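You operate a simulated robot arm through the tools that you are given. There is no shell and no other tool. Be economical: measure what you need, move in short steps, check, and stop when the job is done.

The job below is to be done with a simulated two-armed robot. You get a single attempt, and the scene is never put back.

Task
Turn the humidity dial to 20. Stack the can marked "rivet" from the top of the stores counter on top of the can that says "cleat". Put the cream clamp on top of the teal reel. Take the blue reel and leave it on the packing bench. Put the white adapter on top of the orange roll. Pick up the yellow logger with one hand, pass it to the other hand and put it on the top of the carton with the teal sticker. The order is free. Set down upright: cream clamp, yellow logger.
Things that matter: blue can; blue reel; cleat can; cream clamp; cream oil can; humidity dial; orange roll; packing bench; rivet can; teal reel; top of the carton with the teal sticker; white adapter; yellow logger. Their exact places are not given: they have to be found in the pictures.

The check looks at the end state, three seconds after you hand in, the way a careful person would. Anything else that was tipped, shoved, dropped, spilled or broken makes it a failure.

Robot
Two 6-joint arms with two-finger grippers on one trunk, on a base that drives. Base frame: it is fixed to the floor where the robot stands at the start and does not move with it; the origin is under the middle of the robot, x ahead of it, y to its left, z up. Units: cm, degrees, N and s.
The left shoulder is at the start at [3, 17.8, 103.8], the right one opposite. With the tool pointing down near the work surface each hand reaches from about 60 to 60 cm from the robot's upright axis, wherever it stands, measured 20 degrees to its own side. Places, roughly: blue can, cleat can, cream oil can, rivet can [50, -100, 100]; blue reel (10x5x17 cm) [80, -200, 90]; cream clamp (3x5x5 cm) [80, -190, 90]; humidity dial [50, -10, 90]; orange roll (6x6x3 cm) [60, -110, 90]; packing bench [-320, -120, 80]; teal reel (5x5x5 cm) [50, -150, 90]; top of the carton with the teal sticker [-220, 160, 150]; white adapter (4x4x5 cm) [40, -280, 60]; yellow logger [-200, -300, 100]. Payload 2.54 kg a hand.
The TCP of each hand is the grasp point between the finger pads, 3 cm short of the fingertips. In the tool frame z runs along the fingers and y along their closing line. The gripper opens to 11.6 cm. The gripper's body begins 9.5 cm behind the TCP.
Orientation is that of the tool frame in the base frame, as a unit quaternion [x, y, z, w]. With the fingers straight down and closing along the base's y, the tool's x points along the base's -x, its y along +y and its z along -z.

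Tools
- The arms move only by the tool servo_tool. It takes "left_motion", "right_motion" or both (then of equal length, played together; a hand with none holds still); each is a list of rows, each a list of 7 numbers: the shift along the base's x, y, z in cm, then the turn, a rotation vector about the base's x, y, z in degrees, then the closure, from 0 (fully open) to 1 (shut). In form: [[tx, ty, tz, ax, ay, az, grip], ...]. A call has 1 to 10 rows; each row shifts and turns the commanded pose from where the row before left it. A row lasts 0.2 s, in which the tool goes at most 5 cm and 8.6 degrees; a call with a longer step from one row to the next is refused whole, and so is a gripper value outside its range. A pose out of reach is approached as far as the arm can. The call stops where the force on the tool passes 40 N (or 10 N more than at its start, if that is more) or the arm is blocked; 0.2 s more then pass. Each finger travels about 15.3 cm/s and halts on what it meets, pressing with about 26 N; the grip force reading is that of the motor and also rises with nothing between the fingers. The clock runs only during rows and for 0.2 s after the last one: add rows that do not move to give the fingers time. It gives the time, the measured TCP pose, the force on the tool (base axes), the opening and the grip force at its end, in the units of the frame above (readings bear some noise), with the torque about the TCP (base axes, N m) and any sound that the robot's microphone picked up.
- Cameras (640 x 400 px; columns grow to the right, rows downward): "scene" is now at [2.96, -4.22, 175.09]; the picture's right is [-0.58, -0.82, 0.00], its down [-0.67, 0.47, -0.58] and it looks along [0.47, -0.33, -0.82] (base axes); focal length 251 px, centre (320, 200). "left" rides on the left gripper at [6.9, 1.5, -12.2] in its tool frame; the picture's right is [-0.21, 0.98, 0.00], its down [-0.83, -0.18, -0.53] and it looks along [-0.52, -0.11, 0.85] (tool axes); focal length 251 px, centre (320, 200). "right" rides on the right gripper at [6.9, -1.5, -12.2] in its tool frame; the picture's right is [0.21, 0.98, 0.00], its down [-0.83, 0.18, -0.53] and it looks along [-0.52, 0.11, 0.85] (tool axes); focal length 251 px, centre (320, 200).
- capture(camera): a new picture of that camera. The clock stands still meanwhile.
- raise_lower(by): slides the trunk up (or, below 0, down) by that many cm; the arms and the scene camera ride with it, the base frame stays. It gives what a move gives, with no picture.
- roll_base(legs): drives the robot by 1 to 6 legs, each [ahead, left, turn to the left] in cm, cm and degrees, along the robot's own axes; the way and the turn of a leg run together, so that a leg with both is an arc; at most 150 cm and 180 degrees a leg. The arms and the cameras ride along, it lands a little off, and it stops where it bumps. It gives what a move gives.
- pan_tilt(pan, tilt): turns the head with the scene camera to pan (to the left, within 143 degrees either way) and tilt (down, from -29 to 69), counted from straight ahead of the robot. It gives what a move gives.
- measure_at(camera, pixels): for up to 12 pixels [column, row] of the newest picture of that camera ("zoom" is the newest enlarged one), the place [x, y, z] in the base frame of the surface seen there, good to about 0.2 cm. The clock stands still meanwhile.
- inspect(camera, box): a new picture of the part [left, top, right, bottom] of that camera's present view, enlarged. The clock stands still meanwhile.
- hand_in(): hands the job in; it is judged then, once.

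Keep the steps short. Do not move on a guess: measure, check each grasp and each placing, and mend mistakes. In all there are 124 turns and 124 pictures (those below and enlarged ones count). Leave the grippers open and the arms clear of the work at the hand-in unless told otherwise, and finish with a single line.

The tools are called after "Call:" as name(argument=value, ...) on one line, values as JSON. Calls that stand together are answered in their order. servo_tool: Moves the arms, as the interface text tells. Its arguments: {"type":"object","properties":{"left_motion":{"type":"array","items":{"type":"array","items":{"type":"number"}}},"right_motion":{"type":"array","items":{"type":"array","items":{"type":"number"}}}},"required":[]} The other tools are called the same way: raise_lower (by) slides the trunk up or down; roll_base (legs) drives the base; pan_tilt (pan, tilt) turns the head that bears the scene camera; capture (camera) takes a picture; measure_at (camera, pixels) gives the place of the surface under pixels of a picture; inspect (camera, box) takes an enlarged picture of a part of a camera's view; hand_in () hands the job in.

At the start:

```text
t: 0.0
left_eef_pos: [45.84, -4.64, 117.64]
left_tcp_rot: [-0.001, 1.0, 0.0, 0.001]
left_contact_force: [0.1, 0.0, -0.3]
left_torque: [0.01, -0.01, -0.01]
left_width: 11.61
left_finger_force: 0.1
right_eef_pos: [33.39, -50.14, 120.21]
right_tcp_rot: [0.0, 1.0, 0.0, 0.001]
right_contact_force: [-0.4, -0.3, -0.7]
right_torque: [-0.03, 0.01, 0.01]
right_width: 11.63
right_finger_force: 0.0
trunk travel left (down, up): [-25.0, 29.0]
robot x, y, heading: [-0.08, 0.08, -0.1]
head pan, tilt: [-35.3, 54.6]
```

scene: 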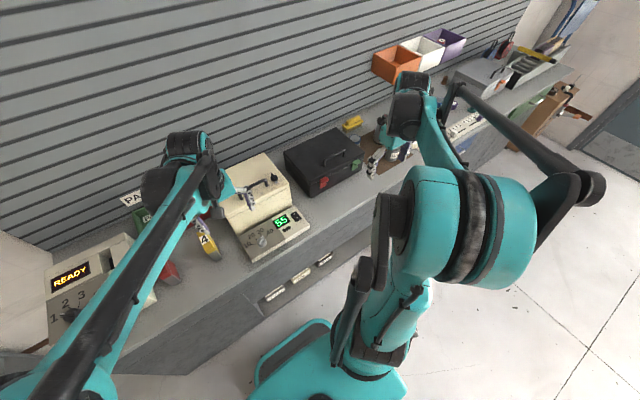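
right: 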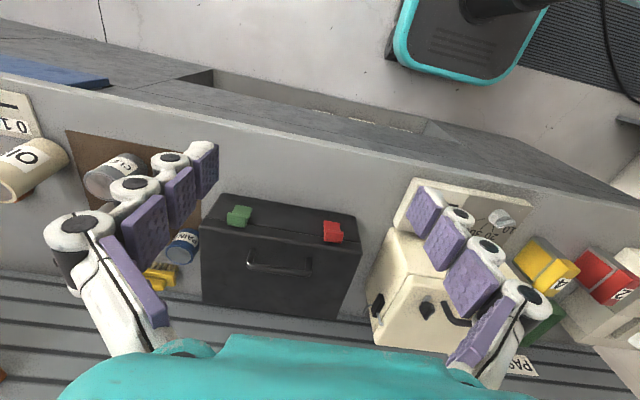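
left: 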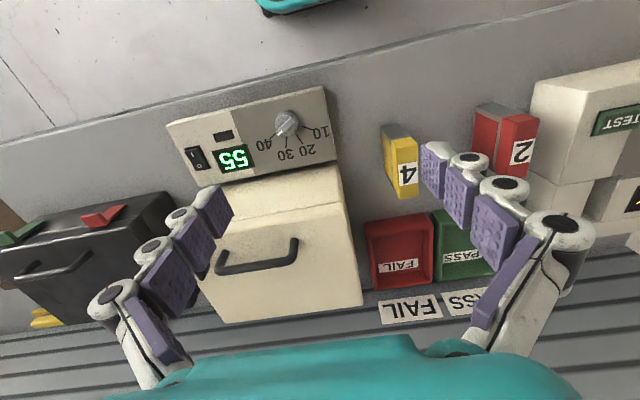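

I see the humidity dial in the left picture near (287,123), with a display reading "55". I enlarge it and look around with the scene camera.

Call:
inspect(camera="left", box=[160, 80, 350, 200])

Call:
inspect(camera="scene", box=[340, 20, 600, 180])

Call:
measure_at(camera="left", pixels=[[287, 123], [290, 117], [282, 132], [265, 145], [286, 153], [306, 148], [320, 132], [260, 100], [310, 95], [275, 175], [200, 183], [330, 155]])

```text
3.33 times, centred on (255, 140) of left
```

zoom: 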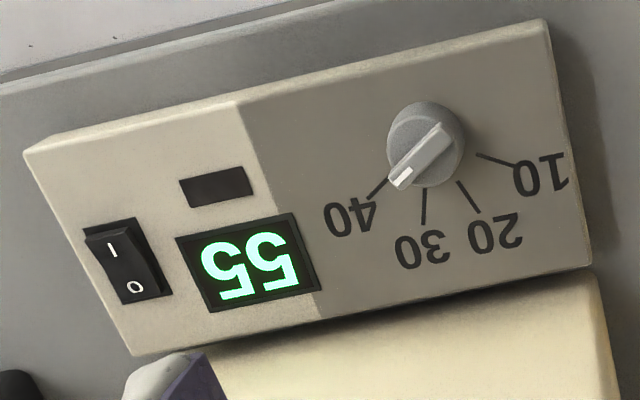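

```text
2.46 times, centred on (470, 100) of scene
```

zoom: 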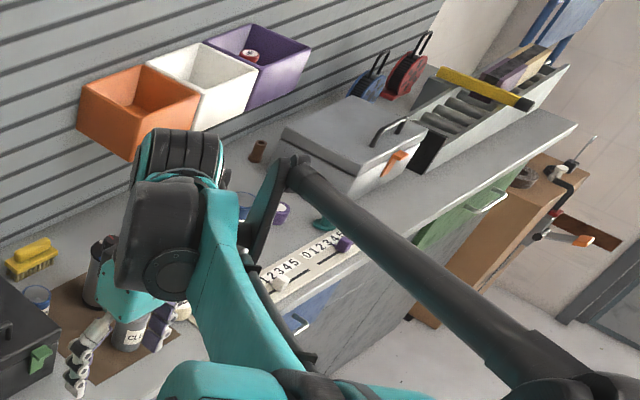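

```text
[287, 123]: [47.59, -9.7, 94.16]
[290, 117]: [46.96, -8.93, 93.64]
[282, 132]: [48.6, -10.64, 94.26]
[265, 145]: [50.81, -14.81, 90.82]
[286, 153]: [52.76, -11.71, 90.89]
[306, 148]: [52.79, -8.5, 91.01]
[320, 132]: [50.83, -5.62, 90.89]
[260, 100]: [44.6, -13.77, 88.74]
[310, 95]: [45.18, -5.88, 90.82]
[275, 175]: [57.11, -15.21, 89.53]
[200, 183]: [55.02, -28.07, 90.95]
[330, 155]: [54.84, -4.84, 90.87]
```

The dial lies flat, its pointer near 40. I measure the tick ends and the pointer bar to get the angles.

Call:
inspect(camera="left", box=[255, 95, 335, 165])

```text
5.71 times, centred on (295, 130) of left
```

zoom: 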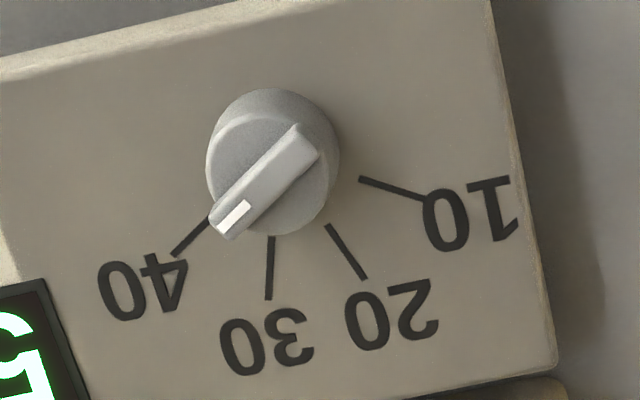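

Call:
measure_at(camera="zoom", pixels=[[175, 253], [205, 222], [268, 298], [271, 240], [363, 277], [328, 226], [423, 199], [361, 179], [237, 214], [303, 140], [222, 180], [310, 205]])

```text
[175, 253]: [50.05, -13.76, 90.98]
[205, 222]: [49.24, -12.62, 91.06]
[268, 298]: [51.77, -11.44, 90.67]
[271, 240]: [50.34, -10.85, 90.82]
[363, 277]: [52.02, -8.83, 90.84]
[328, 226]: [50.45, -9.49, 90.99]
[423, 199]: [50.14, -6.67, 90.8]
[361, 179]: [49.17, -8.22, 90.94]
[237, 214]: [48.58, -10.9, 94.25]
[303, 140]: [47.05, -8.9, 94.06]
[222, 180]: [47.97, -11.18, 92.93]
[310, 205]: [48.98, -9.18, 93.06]
```

Pointer angle is about −53° (from +x) and the 20 tick is about +17°. I check the height of the cream case behind it before lowering the hand there.

Call:
measure_at(camera="left", pixels=[[280, 200], [280, 230], [260, 255], [320, 300], [230, 310], [400, 140], [400, 170], [335, 185], [270, 195]])

Call:
servo_tool(left_motion=[[0.4, -1.07, -1, 0, 0, -7.6, 0.3], [0.4, -1.07, -1, 0, 0, -7.6, 0.6], [0.4, -1.07, -1, 0, 0, -7.6, 0.6], [0.4, -1.07, -1, 0, 0, -7.6, 0.6], [0.4, -1.07, -1, 0, 0, -7.6, 0.6], [0, 0, -1, 0, 0, -7.6, 0.6], [0, 0, -1, 0, 0, -7.4, 0.6], [0, 0, 0, 0, 0, 0, 0.6]])

```text
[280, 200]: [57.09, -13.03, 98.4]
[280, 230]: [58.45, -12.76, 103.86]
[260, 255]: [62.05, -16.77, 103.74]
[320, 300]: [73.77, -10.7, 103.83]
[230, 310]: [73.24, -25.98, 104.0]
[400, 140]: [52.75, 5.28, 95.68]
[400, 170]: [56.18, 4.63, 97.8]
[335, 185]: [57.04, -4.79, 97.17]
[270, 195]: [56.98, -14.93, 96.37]
```

```text
t: 1.8
left_eef_pos: [47.84, -10.06, 110.59]
left_tcp_rot: [0.447, 0.895, 0.0, 0.001]
left_contact_force: [-0.7, 0.1, 0.2]
left_torque: [-0.01, -0.01, 0.0]
left_width: 4.63
left_finger_force: 0.1
right_eef_pos: [33.3, -50.11, 120.13]
right_tcp_rot: [0.0, 1.0, 0.0, 0.0]
right_contact_force: [-0.7, 0.6, 0.6]
right_torque: [0.03, -0.02, -0.01]
right_width: 11.62
right_finger_force: 0.0
trunk travel left (down, up): [-25.0, 29.0]
robot x, y, heading: [0.03, -0.07, 0.0]
head pan, tilt: [-35.3, 54.6]
```

The case top is z 104 and its front is x 57, so the hand clears it. I look from above the knob.

Call:
capture(camera="left")

```text
117 pictures are left
```

left: 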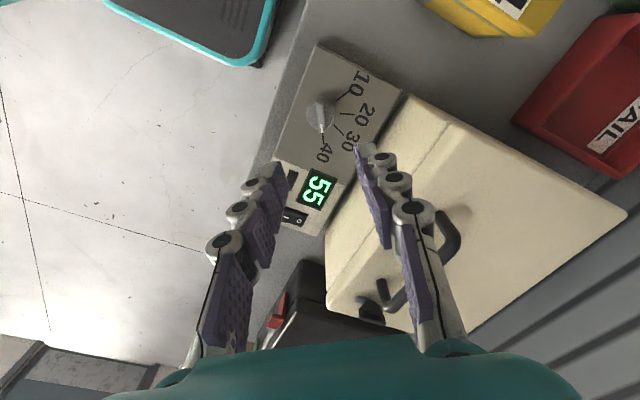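

The bar lies along the finger plane as wanted. I lower to TCP z 96.2 and close on the bar.

Call:
servo_tool(left_motion=[[0, 0, -4, 0, 0, 0, 0.6], [0, 0, -4, 0, 0, 0, 0.6], [0, 0, -4, 0, 0, 0, 0.6], [0, 0, -2.5, 0, 0, 0, 0.6], [0, 0, 0, 0, 0, 0, 0.6]])

Call:
capture(camera="left")

```text
t: 3.0
left_eef_pos: [47.82, -9.91, 96.16]
left_tcp_rot: [0.446, 0.895, -0.001, 0.001]
left_contact_force: [-0.5, 0.2, -0.1]
left_torque: [-0.03, 0.02, -0.03]
left_width: 4.63
left_finger_force: 0.0
right_eef_pos: [33.41, -50.1, 120.23]
right_tcp_rot: [0.0, 1.0, 0.0, 0.0]
right_contact_force: [-0.7, -0.4, -0.2]
right_torque: [-0.03, -0.03, 0.04]
right_width: 11.6
right_finger_force: 0.1
trunk travel left (down, up): [-25.0, 29.0]
robot x, y, heading: [-0.18, -0.28, 0.1]
head pan, tilt: [-35.3, 54.6]
```

```text
116 pictures are left
```

left: 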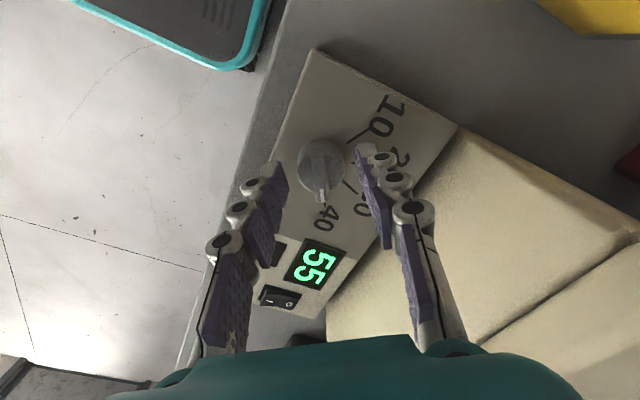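

The knob sits midway between the fingertips. I close.

Call:
servo_tool(left_motion=[[0, 0, 0, 0, 0, 0, 0.8], [0, 0, 0, 0, 0, 0, 1], [0, 0, 0, 0, 0, 0, 1]])

Call:
capture(camera="left")

```text
t: 3.8
left_eef_pos: [47.79, -9.92, 96.17]
left_tcp_rot: [0.446, 0.895, 0.0, 0.001]
left_contact_force: [-4.0, -1.5, -4.2]
left_torque: [-0.3, -0.08, -0.04]
left_width: 0.87
left_finger_force: 36.0
right_eef_pos: [33.34, -50.15, 120.27]
right_tcp_rot: [0.0, 1.0, 0.001, 0.0]
right_contact_force: [0.2, -0.9, 0.0]
right_torque: [-0.02, 0.02, 0.03]
right_width: 11.61
right_finger_force: 0.1
trunk travel left (down, up): [-25.0, 29.0]
robot x, y, heading: [0.02, -0.24, -0.2]
head pan, tilt: [-35.3, 54.6]
```

```text
115 pictures are left
```

left: 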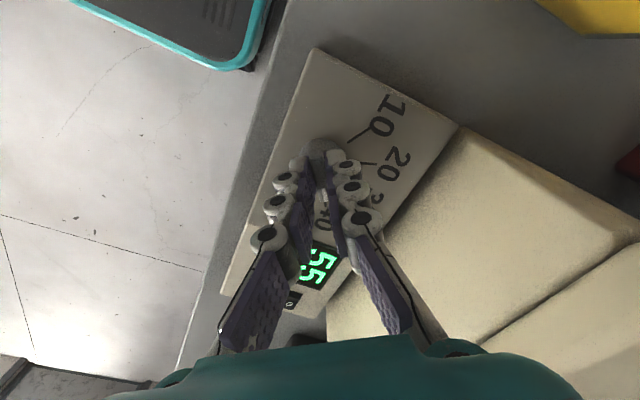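

The bar is gripped (0.87 cm). I turn +70° about z.

Call:
servo_tool(left_motion=[[0, 0, 0, 0, 0, 7.8, 1], [0, 0, 0, 0, 0, 7.8, 1], [0, 0, 0, 0, 0, 7.8, 1], [0, 0, 0, 0, 0, 7.8, 1], [0, 0, 0, 0, 0, 7.8, 1], [0, 0, 0, 0, 0, 7.8, 1], [0, 0, 0, 0, 0, 7.8, 1], [0, 0, 0, 0, 0, 7.8, 1], [0, 0, 0, 0, 0, 7.8, 1], [0, 0, 0, 0, 0, 0, 1]])

Call:
capture(camera="left")

```text
t: 6.0
left_eef_pos: [47.65, -10.31, 96.19]
left_tcp_rot: [-0.15, 0.989, 0.0, 0.0]
left_contact_force: [-21.0, -19.3, -19.8]
left_torque: [-0.4, 0.38, 0.02]
left_width: 0.87
left_finger_force: 36.6
right_eef_pos: [33.25, -50.38, 120.13]
right_tcp_rot: [0.0, 1.0, 0.001, 0.0]
right_contact_force: [-0.3, -0.4, 0.5]
right_torque: [0.02, 0.04, 0.02]
right_width: 11.59
right_finger_force: 0.0
trunk travel left (down, up): [-25.0, 29.0]
robot x, y, heading: [0.1, -0.14, 0.0]
head pan, tilt: [-35.3, 54.6]
```

```text
114 pictures are left
```

left: 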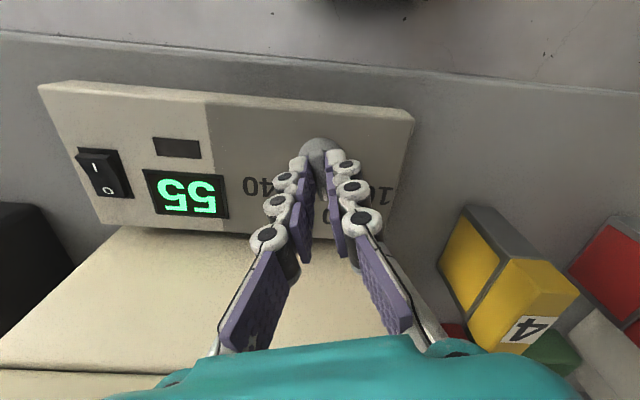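

It turned with the hand. I open, rise and check.

Call:
servo_tool(left_motion=[[0, 0, 0, 0, 0, 0, 0.6], [0, 0, 0, 0, 0, 0, 0.6], [0, 0, 3, 0, 0, 0, 0.6], [0, 0, 4, 0, 0, 0, 0.6], [0, 0, 5, 0, 0, 0, 0.6], [0, 0, 0, 0, 0, 0, 0.6]])

Call:
inspect(camera="left", box=[250, 50, 410, 170])

```text
t: 7.4
left_eef_pos: [47.88, -10.0, 108.13]
left_tcp_rot: [-0.15, 0.989, 0.0, 0.001]
left_contact_force: [0.6, -1.0, -0.3]
left_torque: [0.01, 0.02, -0.01]
left_width: 4.65
left_finger_force: 0.1
right_eef_pos: [33.49, -50.16, 120.05]
right_tcp_rot: [0.0, 1.0, 0.0, 0.0]
right_contact_force: [0.6, -0.1, -0.7]
right_torque: [0.05, 0.03, -0.02]
right_width: 11.62
right_finger_force: 0.0
trunk travel left (down, up): [-25.0, 29.0]
robot x, y, heading: [0.02, -0.24, -0.0]
head pan, tilt: [-35.3, 54.6]
```

```text
3.33 times, centred on (330, 110) of left
```

zoom: 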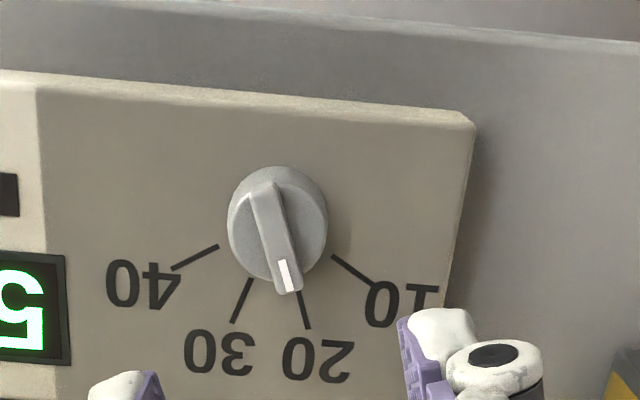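

The pointer looks near 20. I measure to check the angle.

Call:
measure_at(camera="zoom", pixels=[[287, 285], [283, 265], [258, 190], [262, 200], [300, 292], [308, 326], [249, 280], [232, 321], [217, 246], [172, 269], [332, 256], [374, 284]])

```text
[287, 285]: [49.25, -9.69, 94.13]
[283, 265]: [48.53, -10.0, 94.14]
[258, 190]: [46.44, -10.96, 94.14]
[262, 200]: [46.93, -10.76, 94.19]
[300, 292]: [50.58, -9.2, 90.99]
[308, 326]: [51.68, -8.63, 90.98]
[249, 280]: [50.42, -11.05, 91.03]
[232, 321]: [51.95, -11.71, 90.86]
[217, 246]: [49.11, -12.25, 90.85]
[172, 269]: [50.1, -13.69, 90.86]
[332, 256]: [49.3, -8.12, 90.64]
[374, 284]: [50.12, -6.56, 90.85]
```

Call:
inspect(camera="left", box=[290, 92, 354, 156])

```text
6.25 times, centred on (322, 124) of left
```

zoom: 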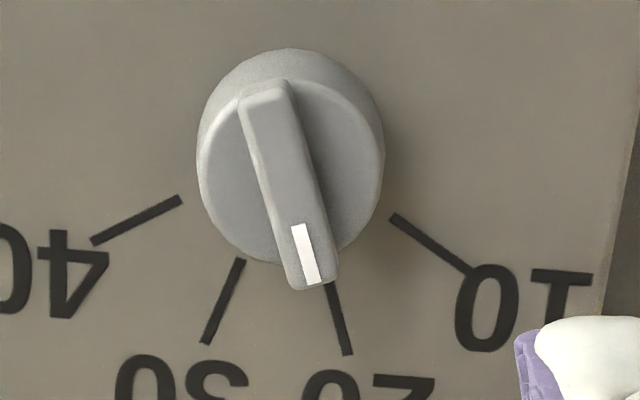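

Call:
measure_at(camera="zoom", pixels=[[313, 280], [300, 229], [265, 95], [280, 150], [349, 354], [330, 290], [241, 260], [205, 342], [181, 199], [92, 242], [392, 217], [472, 270]])

```text
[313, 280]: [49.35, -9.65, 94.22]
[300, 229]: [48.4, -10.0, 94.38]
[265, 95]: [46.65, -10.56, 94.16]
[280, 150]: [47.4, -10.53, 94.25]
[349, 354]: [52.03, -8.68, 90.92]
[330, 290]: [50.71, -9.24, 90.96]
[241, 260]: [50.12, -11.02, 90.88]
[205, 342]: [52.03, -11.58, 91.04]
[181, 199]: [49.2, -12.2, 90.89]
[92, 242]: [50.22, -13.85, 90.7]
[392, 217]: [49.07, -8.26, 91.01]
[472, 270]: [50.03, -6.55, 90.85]
```

The dial reads 20 within a degree or two. I lift and pull back the left hand, then slide the robot to its right toward the cans.

Call:
servo_tool(left_motion=[[-1, 2, 4, 0, 0, 8, 0.3], [-2, 2, 4, 0, 0, -8, 0], [-2, 2, 4, 0, 0, -8, 0], [-2, 2, 0, 0, 0, -8, 0], [0, 0, 0, 0, 0, -1.3, 0]])

Call:
roll_base(legs=[[0, -70, 0]])

Call:
pan_tilt(pan=-25, tilt=50)

Call:
capture(camera="right")

Call:
capture(camera="scene")

```text
t: 8.6
left_eef_pos: [40.81, -2.07, 120.15]
left_tcp_rot: [0.002, 1.0, 0.0, 0.001]
left_contact_force: [-0.2, 0.5, 0.1]
left_torque: [0.03, 0.0, -0.01]
left_width: 11.62
left_finger_force: 0.0
right_eef_pos: [33.34, -50.08, 120.11]
right_tcp_rot: [0.0, 1.0, 0.0, 0.0]
right_contact_force: [-0.5, 0.3, -0.4]
right_torque: [0.01, 0.01, -0.01]
right_width: 11.58
right_finger_force: 0.1
trunk travel left (down, up): [-25.0, 29.0]
robot x, y, heading: [-0.17, -0.14, -0.1]
head pan, tilt: [-35.3, 54.6]
```

```text
t: 12.4
left_eef_pos: [40.56, -71.62, 120.18]
left_tcp_rot: [0.001, 1.0, -0.001, 0.001]
left_contact_force: [0.0, -0.7, 0.1]
left_torque: [0.02, 0.01, 0.02]
left_width: 11.59
left_finger_force: 0.0
right_eef_pos: [33.13, -119.72, 120.28]
right_tcp_rot: [0.002, 1.0, 0.0, 0.0]
right_contact_force: [0.7, -0.1, -0.9]
right_torque: [0.02, 0.03, -0.01]
right_width: 11.6
right_finger_force: 0.0
trunk travel left (down, up): [-25.0, 29.0]
robot x, y, heading: [-0.14, -69.36, -0.1]
head pan, tilt: [-35.3, 54.6]
```

```text
t: 13.1
left_eef_pos: [40.69, -71.65, 120.22]
left_tcp_rot: [0.001, 1.0, 0.0, 0.001]
left_contact_force: [0.2, -0.3, 0.4]
left_torque: [0.0, 0.01, 0.01]
left_width: 11.6
left_finger_force: 0.1
right_eef_pos: [33.15, -119.78, 120.19]
right_tcp_rot: [0.002, 1.0, -0.001, 0.0]
right_contact_force: [-0.4, -1.0, -0.1]
right_torque: [-0.01, 0.01, 0.02]
right_width: 11.59
right_finger_force: 0.1
trunk travel left (down, up): [-25.0, 29.0]
robot x, y, heading: [-0.28, -69.72, -0.3]
head pan, tilt: [-25.0, 50.0]
```

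```text
111 pictures are left
```

right: 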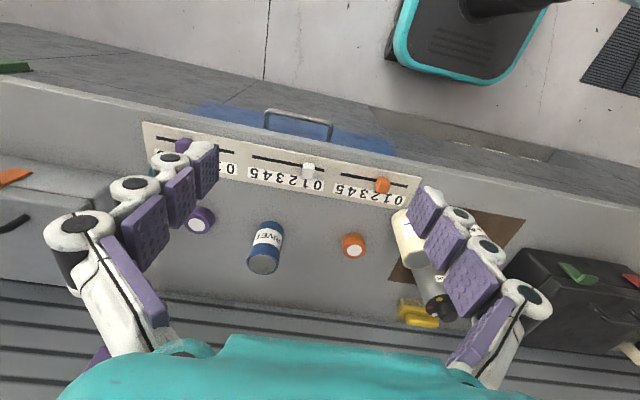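

```text
110 pictures are left
```

scene: 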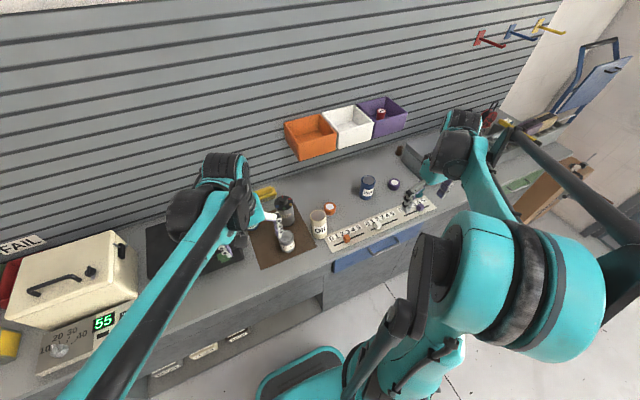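

I enlarge the cans and rolls to read their labels.

Call:
inspect(camera="right", box=[120, 110, 440, 310])

Call:
inspect(camera="scene", box=[230, 90, 470, 260])

Call:
capture(camera="left")

```text
2.00 times, centred on (280, 210) of right
```

zoom: 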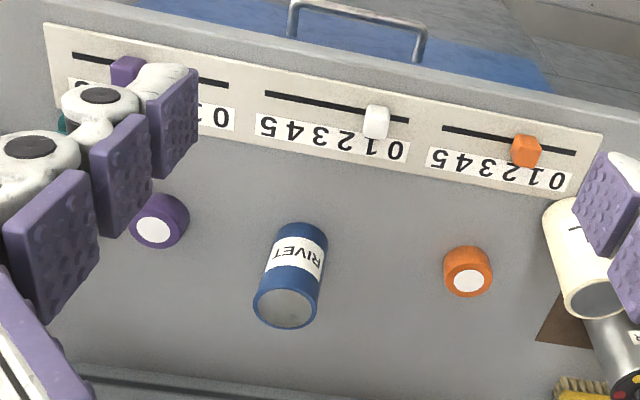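

```text
2.35 times, centred on (350, 175) of scene
```

zoom: 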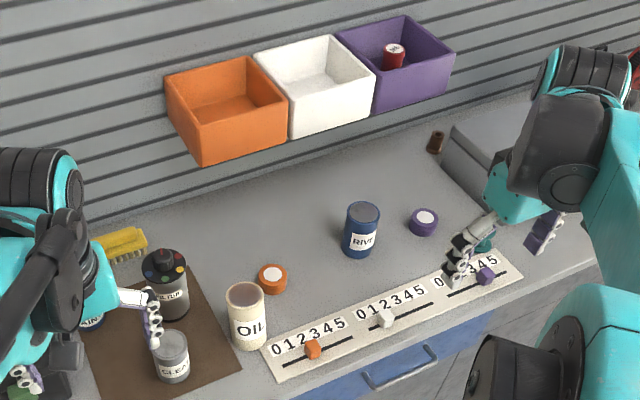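

```text
107 pictures are left
```

left: 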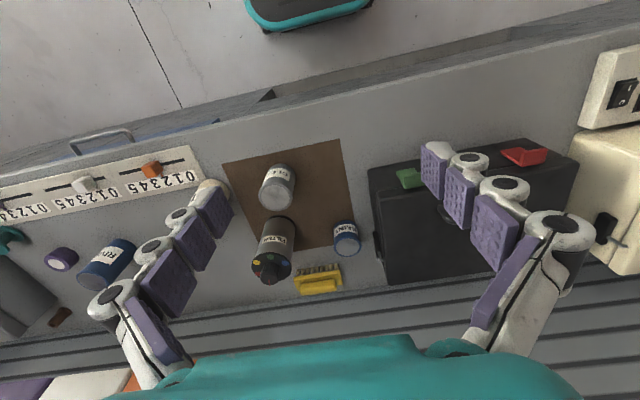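

The blue can on the counter reads RIVET; the grey one on the brown mat reads CLEAT. I measure both, and the orange roll.

Call:
measure_at(camera="scene", pixels=[[368, 179], [363, 178], [374, 178], [368, 183], [368, 176], [287, 235], [282, 236], [293, 235], [330, 206], [317, 213], [394, 182], [268, 230]])

Call:
measure_at(camera="left", pixels=[[275, 195], [262, 194], [290, 196], [276, 206], [278, 175], [270, 263], [250, 190], [345, 232], [240, 240]])

Call:
measure_at(camera="right", pixels=[[263, 264], [250, 265], [276, 264], [268, 237], [354, 250], [343, 245], [366, 245], [354, 237], [354, 257], [320, 250], [405, 250], [200, 222]])

```text
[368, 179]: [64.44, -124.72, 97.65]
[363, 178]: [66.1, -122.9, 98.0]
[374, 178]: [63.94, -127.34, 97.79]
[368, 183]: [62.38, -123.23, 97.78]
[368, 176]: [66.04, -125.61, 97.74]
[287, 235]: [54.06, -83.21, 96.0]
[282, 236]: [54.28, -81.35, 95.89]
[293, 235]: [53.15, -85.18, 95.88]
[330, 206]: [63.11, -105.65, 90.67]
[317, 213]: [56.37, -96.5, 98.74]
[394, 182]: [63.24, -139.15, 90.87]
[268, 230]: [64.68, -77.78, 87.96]
```

```text
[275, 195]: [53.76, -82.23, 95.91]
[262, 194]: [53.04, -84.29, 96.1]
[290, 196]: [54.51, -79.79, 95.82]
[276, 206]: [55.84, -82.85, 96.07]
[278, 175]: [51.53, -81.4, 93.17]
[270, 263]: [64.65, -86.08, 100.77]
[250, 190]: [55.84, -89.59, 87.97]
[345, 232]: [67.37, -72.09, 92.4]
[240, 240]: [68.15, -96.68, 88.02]
```

```text
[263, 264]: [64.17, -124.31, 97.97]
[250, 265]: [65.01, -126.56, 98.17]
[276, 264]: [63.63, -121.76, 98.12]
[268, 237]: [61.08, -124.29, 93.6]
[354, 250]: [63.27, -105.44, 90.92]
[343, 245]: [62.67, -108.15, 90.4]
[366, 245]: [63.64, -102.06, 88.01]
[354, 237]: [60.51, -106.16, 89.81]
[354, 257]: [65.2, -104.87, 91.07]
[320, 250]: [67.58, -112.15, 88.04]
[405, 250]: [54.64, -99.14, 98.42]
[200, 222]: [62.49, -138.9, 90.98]
```

Counter top is z 88. I check how close the base is to the counter before going nearer.

Call:
measure_at(camera="scene", pixels=[[300, 360], [270, 375], [330, 350], [250, 335], [330, 295], [300, 300], [345, 330], [400, 250], [220, 345], [280, 350]])

Call:
measure_at(camera="right", pixels=[[450, 75], [400, 50], [530, 40], [300, 80], [300, 120], [450, 165], [200, 70]])

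```text
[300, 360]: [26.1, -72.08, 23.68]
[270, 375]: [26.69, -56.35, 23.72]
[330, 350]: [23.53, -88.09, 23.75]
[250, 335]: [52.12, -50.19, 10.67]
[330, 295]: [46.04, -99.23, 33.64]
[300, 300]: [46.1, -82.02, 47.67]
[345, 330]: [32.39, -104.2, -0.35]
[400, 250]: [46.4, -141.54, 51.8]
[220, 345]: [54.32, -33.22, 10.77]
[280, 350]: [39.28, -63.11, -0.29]
```

```text
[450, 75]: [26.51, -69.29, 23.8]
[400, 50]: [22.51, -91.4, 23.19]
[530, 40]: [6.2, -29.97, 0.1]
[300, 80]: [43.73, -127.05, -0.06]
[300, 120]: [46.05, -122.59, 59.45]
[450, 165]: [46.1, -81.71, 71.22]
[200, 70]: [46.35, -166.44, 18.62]
```

Base front is at x≈29, counter front at 46. I drive 8 ahead and 33 right so the rivet can lies in the right hand's reach.

Call:
roll_base(legs=[[8, -33, 0]])

Call:
pan_tilt(pan=-30, tilt=50)

Call:
capture(camera="scene")

Call:
capture(camera="right")

```text
t: 15.4
left_eef_pos: [48.7, -105.09, 120.14]
left_tcp_rot: [0.001, 1.0, 0.0, 0.002]
left_contact_force: [0.3, 0.7, 1.1]
left_torque: [0.01, -0.02, -0.01]
left_width: 11.6
left_finger_force: 0.1
right_eef_pos: [41.31, -153.13, 120.25]
right_tcp_rot: [0.0, 1.0, -0.001, 0.0]
right_contact_force: [0.7, -0.4, -0.2]
right_torque: [-0.01, -0.03, 0.02]
right_width: 11.57
right_finger_force: 0.1
trunk travel left (down, up): [-25.0, 29.0]
robot x, y, heading: [7.86, -103.24, -0.1]
head pan, tilt: [-25.0, 50.0]
```

```text
t: 16.0
left_eef_pos: [48.59, -105.07, 120.21]
left_tcp_rot: [0.001, 1.0, 0.0, 0.001]
left_contact_force: [1.2, -0.3, 1.0]
left_torque: [-0.03, 0.01, -0.01]
left_width: 11.58
left_finger_force: 0.1
right_eef_pos: [41.2, -153.09, 120.13]
right_tcp_rot: [0.0, 1.0, 0.0, 0.0]
right_contact_force: [-0.7, 0.5, 0.1]
right_torque: [0.01, -0.03, -0.02]
right_width: 11.59
right_finger_force: 0.0
trunk travel left (down, up): [-25.0, 29.0]
robot x, y, heading: [7.68, -103.01, -0.0]
head pan, tilt: [-30.0, 50.0]
```

```text
106 pictures are left
```

scene: 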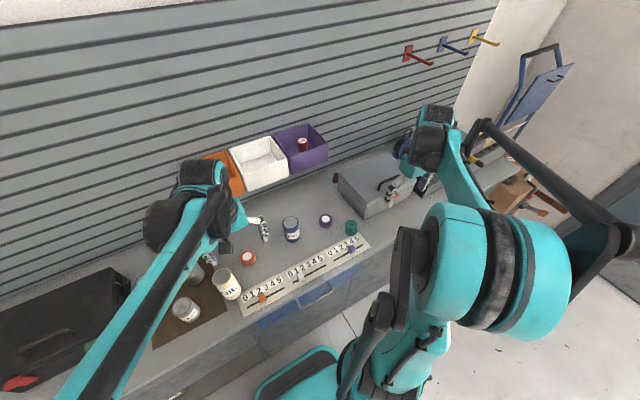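

```text
105 pictures are left
```

right: 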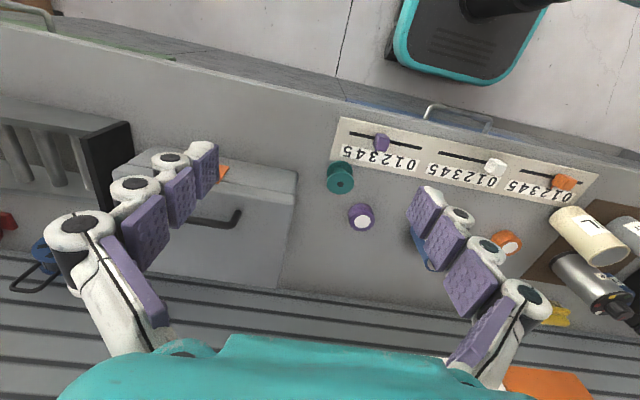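

I move the right hand above the rivet can (64.3, −124.3), and the left hand out of the way.

Call:
servo_tool(right_motion=[[2.88, 3.6, 0, 0, 0, 0, 0], [2.88, 3.6, 0, 0, 0, 0, 0], [2.88, 3.6, 0, 0, 0, 0, 0], [2.88, 3.6, 0, 0, 0, 0, 0], [2.88, 3.6, 0, 0, 0, 0, 0], [2.88, 3.6, 0, 0, 0, 0, 0], [2.88, 3.6, 0, 0, 0, 0, 0], [2.88, 3.6, 0, 0, 0, 0, 0], [0, 0, -3, 0, 0, 0, 0], [0, 0, -3, 0, 0, 0, 0]], left_motion=[[-0.5, 2.5, 0, 0, 0, 0, 0], [-0.5, 2.5, 0, 0, 0, 0, 0], [-0.5, 2.5, 0, 0, 0, 0, 0], [-0.5, 2.5, 0, 0, 0, 0, 0], [-0.5, 2.5, 0, 0, 0, 0, 0], [-0.5, 2.5, 0, 0, 0, 0, 0], [-0.5, 2.5, 0, 0, 0, 0, 0], [-0.5, 2.5, 0, 0, 0, 0, 0], [0, 0, 0, 0, 0, 0, 0], [0, 0, 0, 0, 0, 0, 0]])

Call:
capture(camera="right")

```text
t: 18.2
left_eef_pos: [44.74, -84.97, 120.16]
left_tcp_rot: [0.0, 1.0, 0.0, 0.0]
left_contact_force: [-0.1, 1.0, -0.4]
left_torque: [-0.03, 0.05, -0.03]
left_width: 11.61
left_finger_force: 0.0
right_eef_pos: [64.33, -124.15, 114.1]
right_tcp_rot: [0.0, 1.0, -0.001, 0.0]
right_contact_force: [-0.1, -0.1, 0.0]
right_torque: [-0.05, 0.06, 0.0]
right_width: 11.61
right_finger_force: 0.0
trunk travel left (down, up): [-25.0, 29.0]
robot x, y, heading: [7.84, -102.89, 0.2]
head pan, tilt: [-30.0, 50.0]
```

```text
104 pictures are left
```

right: 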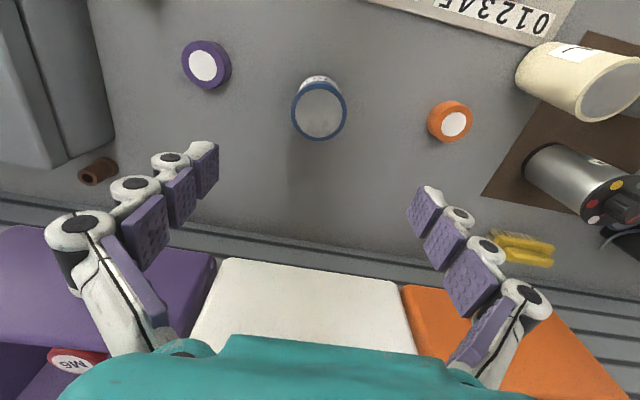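

I refine the can's top rim, and check the bins' heights near the hand.

Call:
measure_at(camera="right", pixels=[[320, 112], [293, 112], [346, 112], [320, 138], [320, 86], [300, 270], [290, 350], [450, 121], [436, 121], [470, 121], [450, 300], [110, 250]])

```text
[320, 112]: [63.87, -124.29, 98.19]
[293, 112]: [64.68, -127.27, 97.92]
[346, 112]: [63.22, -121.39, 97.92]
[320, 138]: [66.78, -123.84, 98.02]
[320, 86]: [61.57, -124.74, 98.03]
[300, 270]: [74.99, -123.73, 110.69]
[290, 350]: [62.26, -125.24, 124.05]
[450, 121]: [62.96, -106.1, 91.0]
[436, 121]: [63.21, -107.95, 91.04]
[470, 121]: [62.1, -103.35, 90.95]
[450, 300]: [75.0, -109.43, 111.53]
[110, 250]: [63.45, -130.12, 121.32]
```

The can's centre is (64.0, −124.3). I lower to z 95 and close.

Call:
servo_tool(right_motion=[[-0.3, -0.15, -4, 0, 0, 0, 0], [0, 0, -4, 0, 0, 0, 0], [0, 0, -4, 0, 0, 0, 0], [0, 0, -4, 0, 0, 0, 0], [0, 0, -3.1, 0, 0, 0, 0], [0, 0, 0, 0, 0, 0, 0.3], [0, 0, 0, 0, 0, 0, 0.7], [0, 0, 0, 0, 0, 0, 0.7], [0, 0, 0, 0, 0, 0, 0.7]])

Call:
capture(camera="right")

```text
t: 20.2
left_eef_pos: [44.66, -85.04, 120.22]
left_tcp_rot: [0.001, 1.0, 0.0, 0.0]
left_contact_force: [-0.8, -0.6, 0.1]
left_torque: [-0.01, -0.02, 0.0]
left_width: 11.62
left_finger_force: 0.0
right_eef_pos: [63.94, -124.46, 95.08]
right_tcp_rot: [0.0, 1.0, 0.001, 0.0]
right_contact_force: [0.2, 0.5, 0.6]
right_torque: [-0.03, 0.05, -0.01]
right_width: 5.92
right_finger_force: 25.8
trunk travel left (down, up): [-25.0, 29.0]
robot x, y, heading: [7.93, -103.1, -0.1]
head pan, tilt: [-30.0, 50.0]
```

```text
103 pictures are left
```

right: 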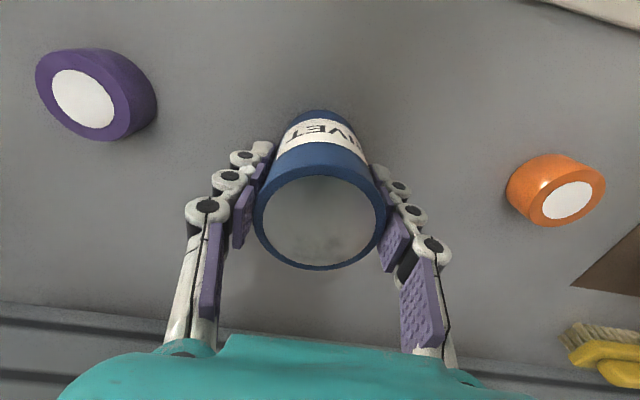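

Gripped (5.9 cm). I lift 22 cm, draw back, then drive 40 cm left.

Call:
servo_tool(right_motion=[[0, 0, 3, 0, 0, 0, 0.8], [0, 0, 4, 0, 0, 0, 0.8], [0, 0, 5, 0, 0, 0, 0.8], [0, 0, 5, 0, 0, 0, 0.8], [-2, 0, 4, 0, 0, 0, 0.8], [-4, 0, 0, 0, 0, 0, 0.8], [-4, 0, 0, 0, 0, 0, 0.8], [0, 0, 0, 0, 0, 0, 0.8]])

Call:
roll_base(legs=[[0, 41, 0]])

Call:
capture(camera="right")

```text
t: 22.0
left_eef_pos: [44.85, -85.02, 120.06]
left_tcp_rot: [0.001, 1.0, 0.0, 0.0]
left_contact_force: [0.4, 0.0, -0.5]
left_torque: [0.0, 0.0, 0.0]
left_width: 11.62
left_finger_force: 0.1
right_eef_pos: [54.19, -124.43, 116.04]
right_tcp_rot: [0.0, 1.0, 0.001, -0.001]
right_contact_force: [-0.2, -0.6, -3.8]
right_torque: [-0.03, 0.04, -0.03]
right_width: 5.91
right_finger_force: 26.3
trunk travel left (down, up): [-25.0, 29.0]
robot x, y, heading: [7.87, -103.08, -0.1]
head pan, tilt: [-30.0, 50.0]
```

```text
t: 24.6
left_eef_pos: [44.72, -43.65, 120.13]
left_tcp_rot: [0.001, 1.0, 0.0, 0.0]
left_contact_force: [-0.2, -0.1, 0.4]
left_torque: [0.02, -0.03, 0.01]
left_width: 11.62
left_finger_force: 0.1
right_eef_pos: [54.09, -83.09, 116.13]
right_tcp_rot: [0.0, 1.0, 0.0, 0.0]
right_contact_force: [-0.6, 0.4, -3.3]
right_torque: [-0.05, 0.01, 0.01]
right_width: 5.92
right_finger_force: 26.0
trunk travel left (down, up): [-25.0, 29.0]
robot x, y, heading: [7.83, -61.58, 0.1]
head pan, tilt: [-30.0, 50.0]
```

```text
102 pictures are left
```

right: 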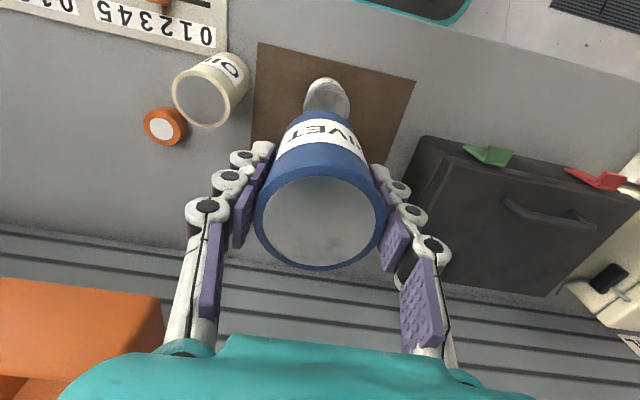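

I aim the scene camera at the cleat can to fix its centre.

Call:
pan_tilt(pan=-22, tilt=58)

Call:
inspect(camera="scene", box=[240, 100, 400, 200])

```text
t: 25.3
left_eef_pos: [44.6, -43.75, 120.2]
left_tcp_rot: [0.001, 1.0, 0.0, 0.001]
left_contact_force: [-0.3, 0.2, 1.0]
left_torque: [0.06, -0.02, 0.02]
left_width: 11.61
left_finger_force: 0.1
right_eef_pos: [54.14, -83.19, 116.13]
right_tcp_rot: [0.001, 1.0, 0.0, 0.0]
right_contact_force: [0.9, -0.5, -2.3]
right_torque: [0.04, 0.0, 0.01]
right_width: 5.89
right_finger_force: 25.8
trunk travel left (down, up): [-25.0, 29.0]
robot x, y, heading: [7.94, -61.7, -0.1]
head pan, tilt: [-22.0, 58.0]
```

```text
4.00 times, centred on (320, 150) of scene
```

zoom: 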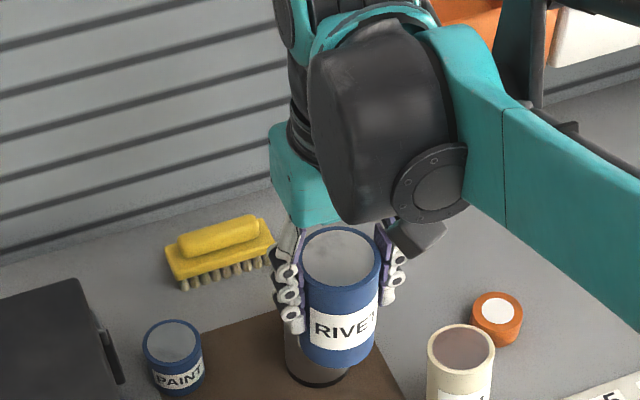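

Call:
inspect(camera="scene", box=[260, 160, 380, 250])

```text
4.44 times, centred on (320, 205) of scene
```

zoom: 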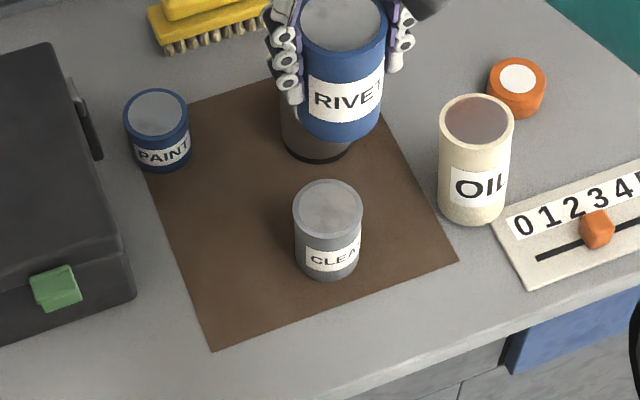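

Call:
measure_at(camera="zoom", pixels=[[328, 208], [297, 206], [360, 207], [328, 186], [328, 230], [310, 195], [347, 223], [342, 26], [302, 20], [384, 25]])

```text
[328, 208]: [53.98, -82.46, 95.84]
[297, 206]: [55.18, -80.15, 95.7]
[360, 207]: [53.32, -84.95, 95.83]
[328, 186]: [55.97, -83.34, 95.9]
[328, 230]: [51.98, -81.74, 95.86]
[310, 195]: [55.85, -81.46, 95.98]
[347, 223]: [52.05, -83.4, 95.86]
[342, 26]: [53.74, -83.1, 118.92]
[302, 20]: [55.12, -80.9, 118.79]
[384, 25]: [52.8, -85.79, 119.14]
```

Cleat centre is (54.0, −82.5), top z 95.9. I align and lower to just about contact.

Call:
servo_tool(right_motion=[[-0.2, 0.6, 0, 0, 0, 0, 0.8], [0, 0, -4, 0, 0, 0, 0.8], [0, 0, -4, 0, 0, 0, 0.8], [0, 0, -3, 0, 0, 0, 0.8], [0, 0, -1.2, 0, 0, 0, 0.8], [0, 0, -0.5, 0, 0, 0, 0.8], [0, 0, -0.3, 0, 0, 0, 0.8], [0, 0, 0, 0, 0, 0, 0.8]])

Call:
inspect(camera="scene", box=[260, 160, 380, 250])

```text
t: 27.1
left_eef_pos: [44.65, -43.8, 120.35]
left_tcp_rot: [0.001, 1.0, 0.0, 0.001]
left_contact_force: [-0.2, 0.4, -0.9]
left_torque: [0.03, 0.01, 0.01]
left_width: 11.62
left_finger_force: 0.0
right_eef_pos: [53.95, -82.65, 103.21]
right_tcp_rot: [0.001, 1.0, -0.001, 0.0]
right_contact_force: [0.1, 0.2, -3.7]
right_torque: [0.02, -0.03, 0.0]
right_width: 5.91
right_finger_force: 25.6
trunk travel left (down, up): [-25.0, 29.0]
robot x, y, heading: [7.63, -61.76, 0.2]
head pan, tilt: [-22.0, 58.0]
```

```text
4.44 times, centred on (320, 205) of scene
```

zoom: 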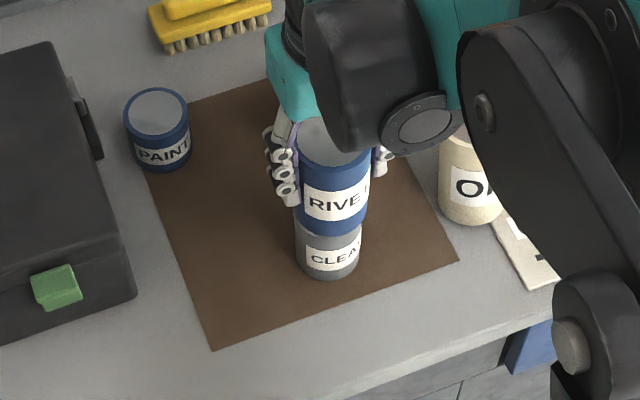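

Aligned and still hanging (−3.7 N). I lower in small steps.

Call:
servo_tool(right_motion=[[0, 0, -0.15, 0, 0, 0, 0.8], [0, 0, -0.1, 0, 0, 0, 0.8], [0, 0, 0, 0, 0, 0, 0.8]])

```text
t: 27.9
left_eef_pos: [44.6, -43.69, 120.16]
left_tcp_rot: [0.001, 1.0, 0.0, 0.0]
left_contact_force: [0.0, 0.0, -0.4]
left_torque: [-0.01, 0.01, 0.0]
left_width: 11.59
left_finger_force: 0.0
right_eef_pos: [53.89, -82.71, 102.96]
right_tcp_rot: [0.002, 1.0, 0.0, 0.001]
right_contact_force: [3.6, -2.7, 21.8]
right_torque: [-0.09, -0.2, 0.02]
right_width: 5.9
right_finger_force: 26.3
trunk travel left (down, up): [-25.0, 29.0]
robot x, y, heading: [7.98, -61.87, 0.3]
head pan, tilt: [-22.0, 58.0]
```

Contact (22 N). I open a little and rise.

Call:
servo_tool(right_motion=[[0, 0, 0.1, 0, 0, 0, 0.48], [0, 0, 0, 0, 0, 0, 0.35], [0, 0, 0, 0, 0, 0, 0.3], [0, 0, 3, 0, 0, 0, 0.3], [0, 0, 4, 0, 0, 0, 0.3], [0, 0, 5, 0, 0, 0, 0.2], [0, 0, 3, 0, 0, 0, 0]])

Call:
inspect(camera="scene", box=[260, 160, 380, 250])

```text
t: 29.5
left_eef_pos: [44.71, -43.78, 120.11]
left_tcp_rot: [0.001, 1.0, 0.0, 0.001]
left_contact_force: [0.8, 0.7, -0.1]
left_torque: [0.02, 0.0, 0.01]
left_width: 11.6
left_finger_force: 0.1
right_eef_pos: [53.81, -82.57, 118.0]
right_tcp_rot: [0.0, 1.0, 0.0, 0.001]
right_contact_force: [0.0, -0.8, 0.5]
right_torque: [0.01, 0.02, 0.02]
right_width: 11.62
right_finger_force: 0.0
trunk travel left (down, up): [-25.0, 29.0]
robot x, y, heading: [7.95, -61.86, -0.3]
head pan, tilt: [-22.0, 58.0]
```

```text
4.44 times, centred on (320, 205) of scene
```

zoom: 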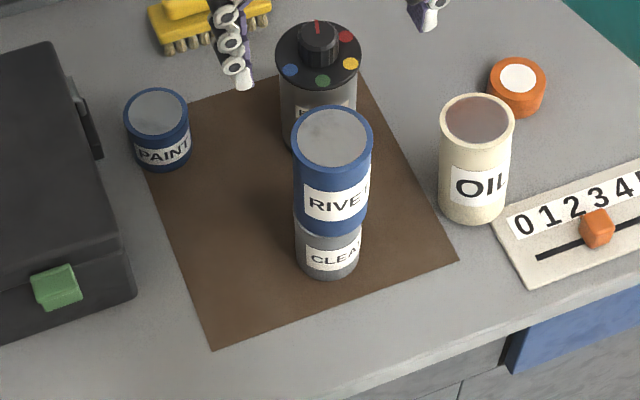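

Stacked neatly. I pull the right hand back and drive 85 cm right to see the reels and the clamp.

Call:
servo_tool(right_motion=[[-4, 0, 2, 0, 0, 0, 0], [-4, 0, 2, 0, 0, 0, 0], [-4, 0, 2, 0, 0, 0, 0], [0, 0, 0, 0, 0, 0, 0]])

Call:
roll_base(legs=[[-4, -85, 0]])

Call:
pan_tilt(pan=-30, tilt=45)

Call:
capture(camera="scene")

Call:
capture(camera="right")

Call:
capture(camera="left")

```text
t: 30.5
left_eef_pos: [44.86, -43.71, 120.09]
left_tcp_rot: [0.0, 1.0, 0.0, 0.0]
left_contact_force: [0.7, -0.6, -0.3]
left_torque: [0.03, 0.01, 0.01]
left_width: 11.61
left_finger_force: 0.0
right_eef_pos: [42.06, -82.72, 124.02]
right_tcp_rot: [0.001, 1.0, -0.001, -0.001]
right_contact_force: [0.2, -0.8, 0.5]
right_torque: [0.02, 0.07, 0.0]
right_width: 11.61
right_finger_force: 0.0
trunk travel left (down, up): [-25.0, 29.0]
robot x, y, heading: [7.69, -61.69, -0.1]
head pan, tilt: [-22.0, 58.0]
```

```text
t: 35.0
left_eef_pos: [40.57, -129.59, 120.24]
left_tcp_rot: [0.002, 1.0, 0.0, 0.001]
left_contact_force: [0.8, -1.0, -0.2]
left_torque: [0.04, 0.0, 0.01]
left_width: 11.61
left_finger_force: 0.1
right_eef_pos: [37.73, -168.3, 124.01]
right_tcp_rot: [0.002, 1.0, -0.001, 0.0]
right_contact_force: [-0.3, 0.6, -0.5]
right_torque: [0.05, 0.01, 0.01]
right_width: 11.6
right_finger_force: 0.2
trunk travel left (down, up): [-25.0, 29.0]
robot x, y, heading: [3.51, -147.4, -0.1]
head pan, tilt: [-22.0, 58.0]
```

```text
t: 35.8
left_eef_pos: [40.59, -129.53, 120.15]
left_tcp_rot: [0.002, 1.0, 0.0, 0.001]
left_contact_force: [0.8, -0.1, 0.6]
left_torque: [-0.03, -0.03, 0.0]
left_width: 11.63
left_finger_force: 0.1
right_eef_pos: [37.69, -168.32, 124.02]
right_tcp_rot: [0.002, 1.0, 0.0, 0.0]
right_contact_force: [-0.8, 0.3, 0.0]
right_torque: [-0.01, -0.01, -0.02]
right_width: 11.6
right_finger_force: 0.1
trunk travel left (down, up): [-25.0, 29.0]
robot x, y, heading: [3.96, -147.18, -0.1]
head pan, tilt: [-30.0, 45.0]
```

```text
97 pictures are left
```

scene: 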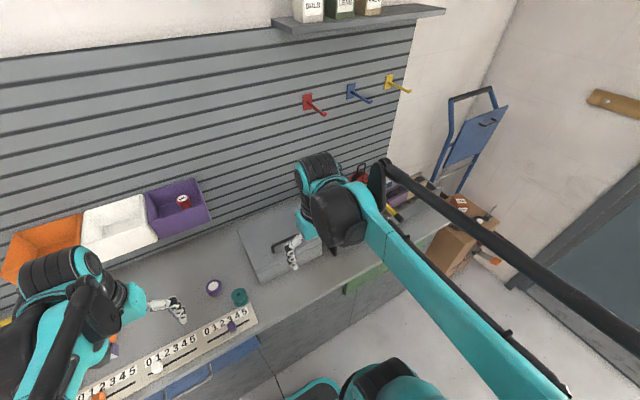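

```text
96 pictures are left
```

right: 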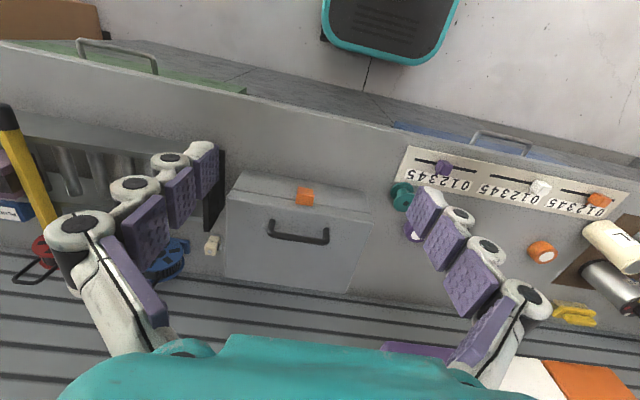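

```text
95 pictures are left
```

left: 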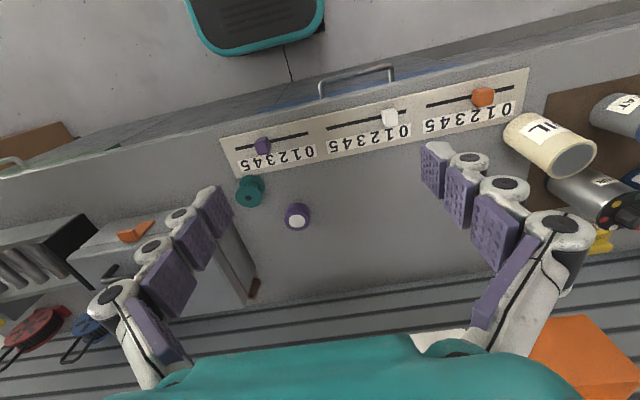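

The cream clamp is at right-picture (212,244) beside the blue reel at (165,260). I enlarge this and measure with the teal reel.

Call:
inspect(camera="right", box=[130, 190, 350, 310])

Call:
measure_at(camera="right", pixels=[[212, 242], [212, 252], [205, 244], [219, 243], [212, 236], [175, 255], [160, 275], [165, 245], [300, 230], [230, 250], [210, 200], [270, 280]])

Call:
measure_at(camera="left", pixels=[[250, 195], [239, 194], [262, 188], [251, 180], [250, 203], [297, 221], [265, 240], [240, 280]])

```text
2.91 times, centred on (240, 250) of right
```

zoom: 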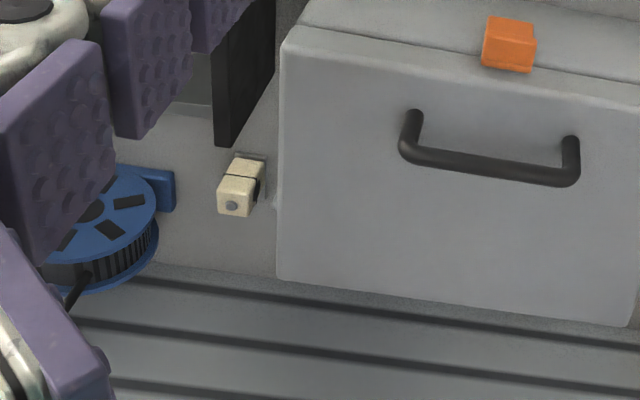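

```text
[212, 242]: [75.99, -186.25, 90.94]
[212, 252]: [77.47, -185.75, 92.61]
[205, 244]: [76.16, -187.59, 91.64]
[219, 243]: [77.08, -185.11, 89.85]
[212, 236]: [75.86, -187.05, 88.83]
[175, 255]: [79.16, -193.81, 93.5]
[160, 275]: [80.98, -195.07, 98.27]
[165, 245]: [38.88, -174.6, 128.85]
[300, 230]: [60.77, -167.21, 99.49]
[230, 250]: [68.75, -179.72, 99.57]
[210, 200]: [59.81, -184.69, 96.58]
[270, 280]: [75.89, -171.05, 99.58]
```

```text
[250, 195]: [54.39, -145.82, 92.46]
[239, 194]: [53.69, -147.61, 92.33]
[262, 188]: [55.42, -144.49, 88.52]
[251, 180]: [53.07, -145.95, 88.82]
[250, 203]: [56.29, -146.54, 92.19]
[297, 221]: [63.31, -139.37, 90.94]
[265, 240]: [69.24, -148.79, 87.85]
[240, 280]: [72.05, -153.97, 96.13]
```

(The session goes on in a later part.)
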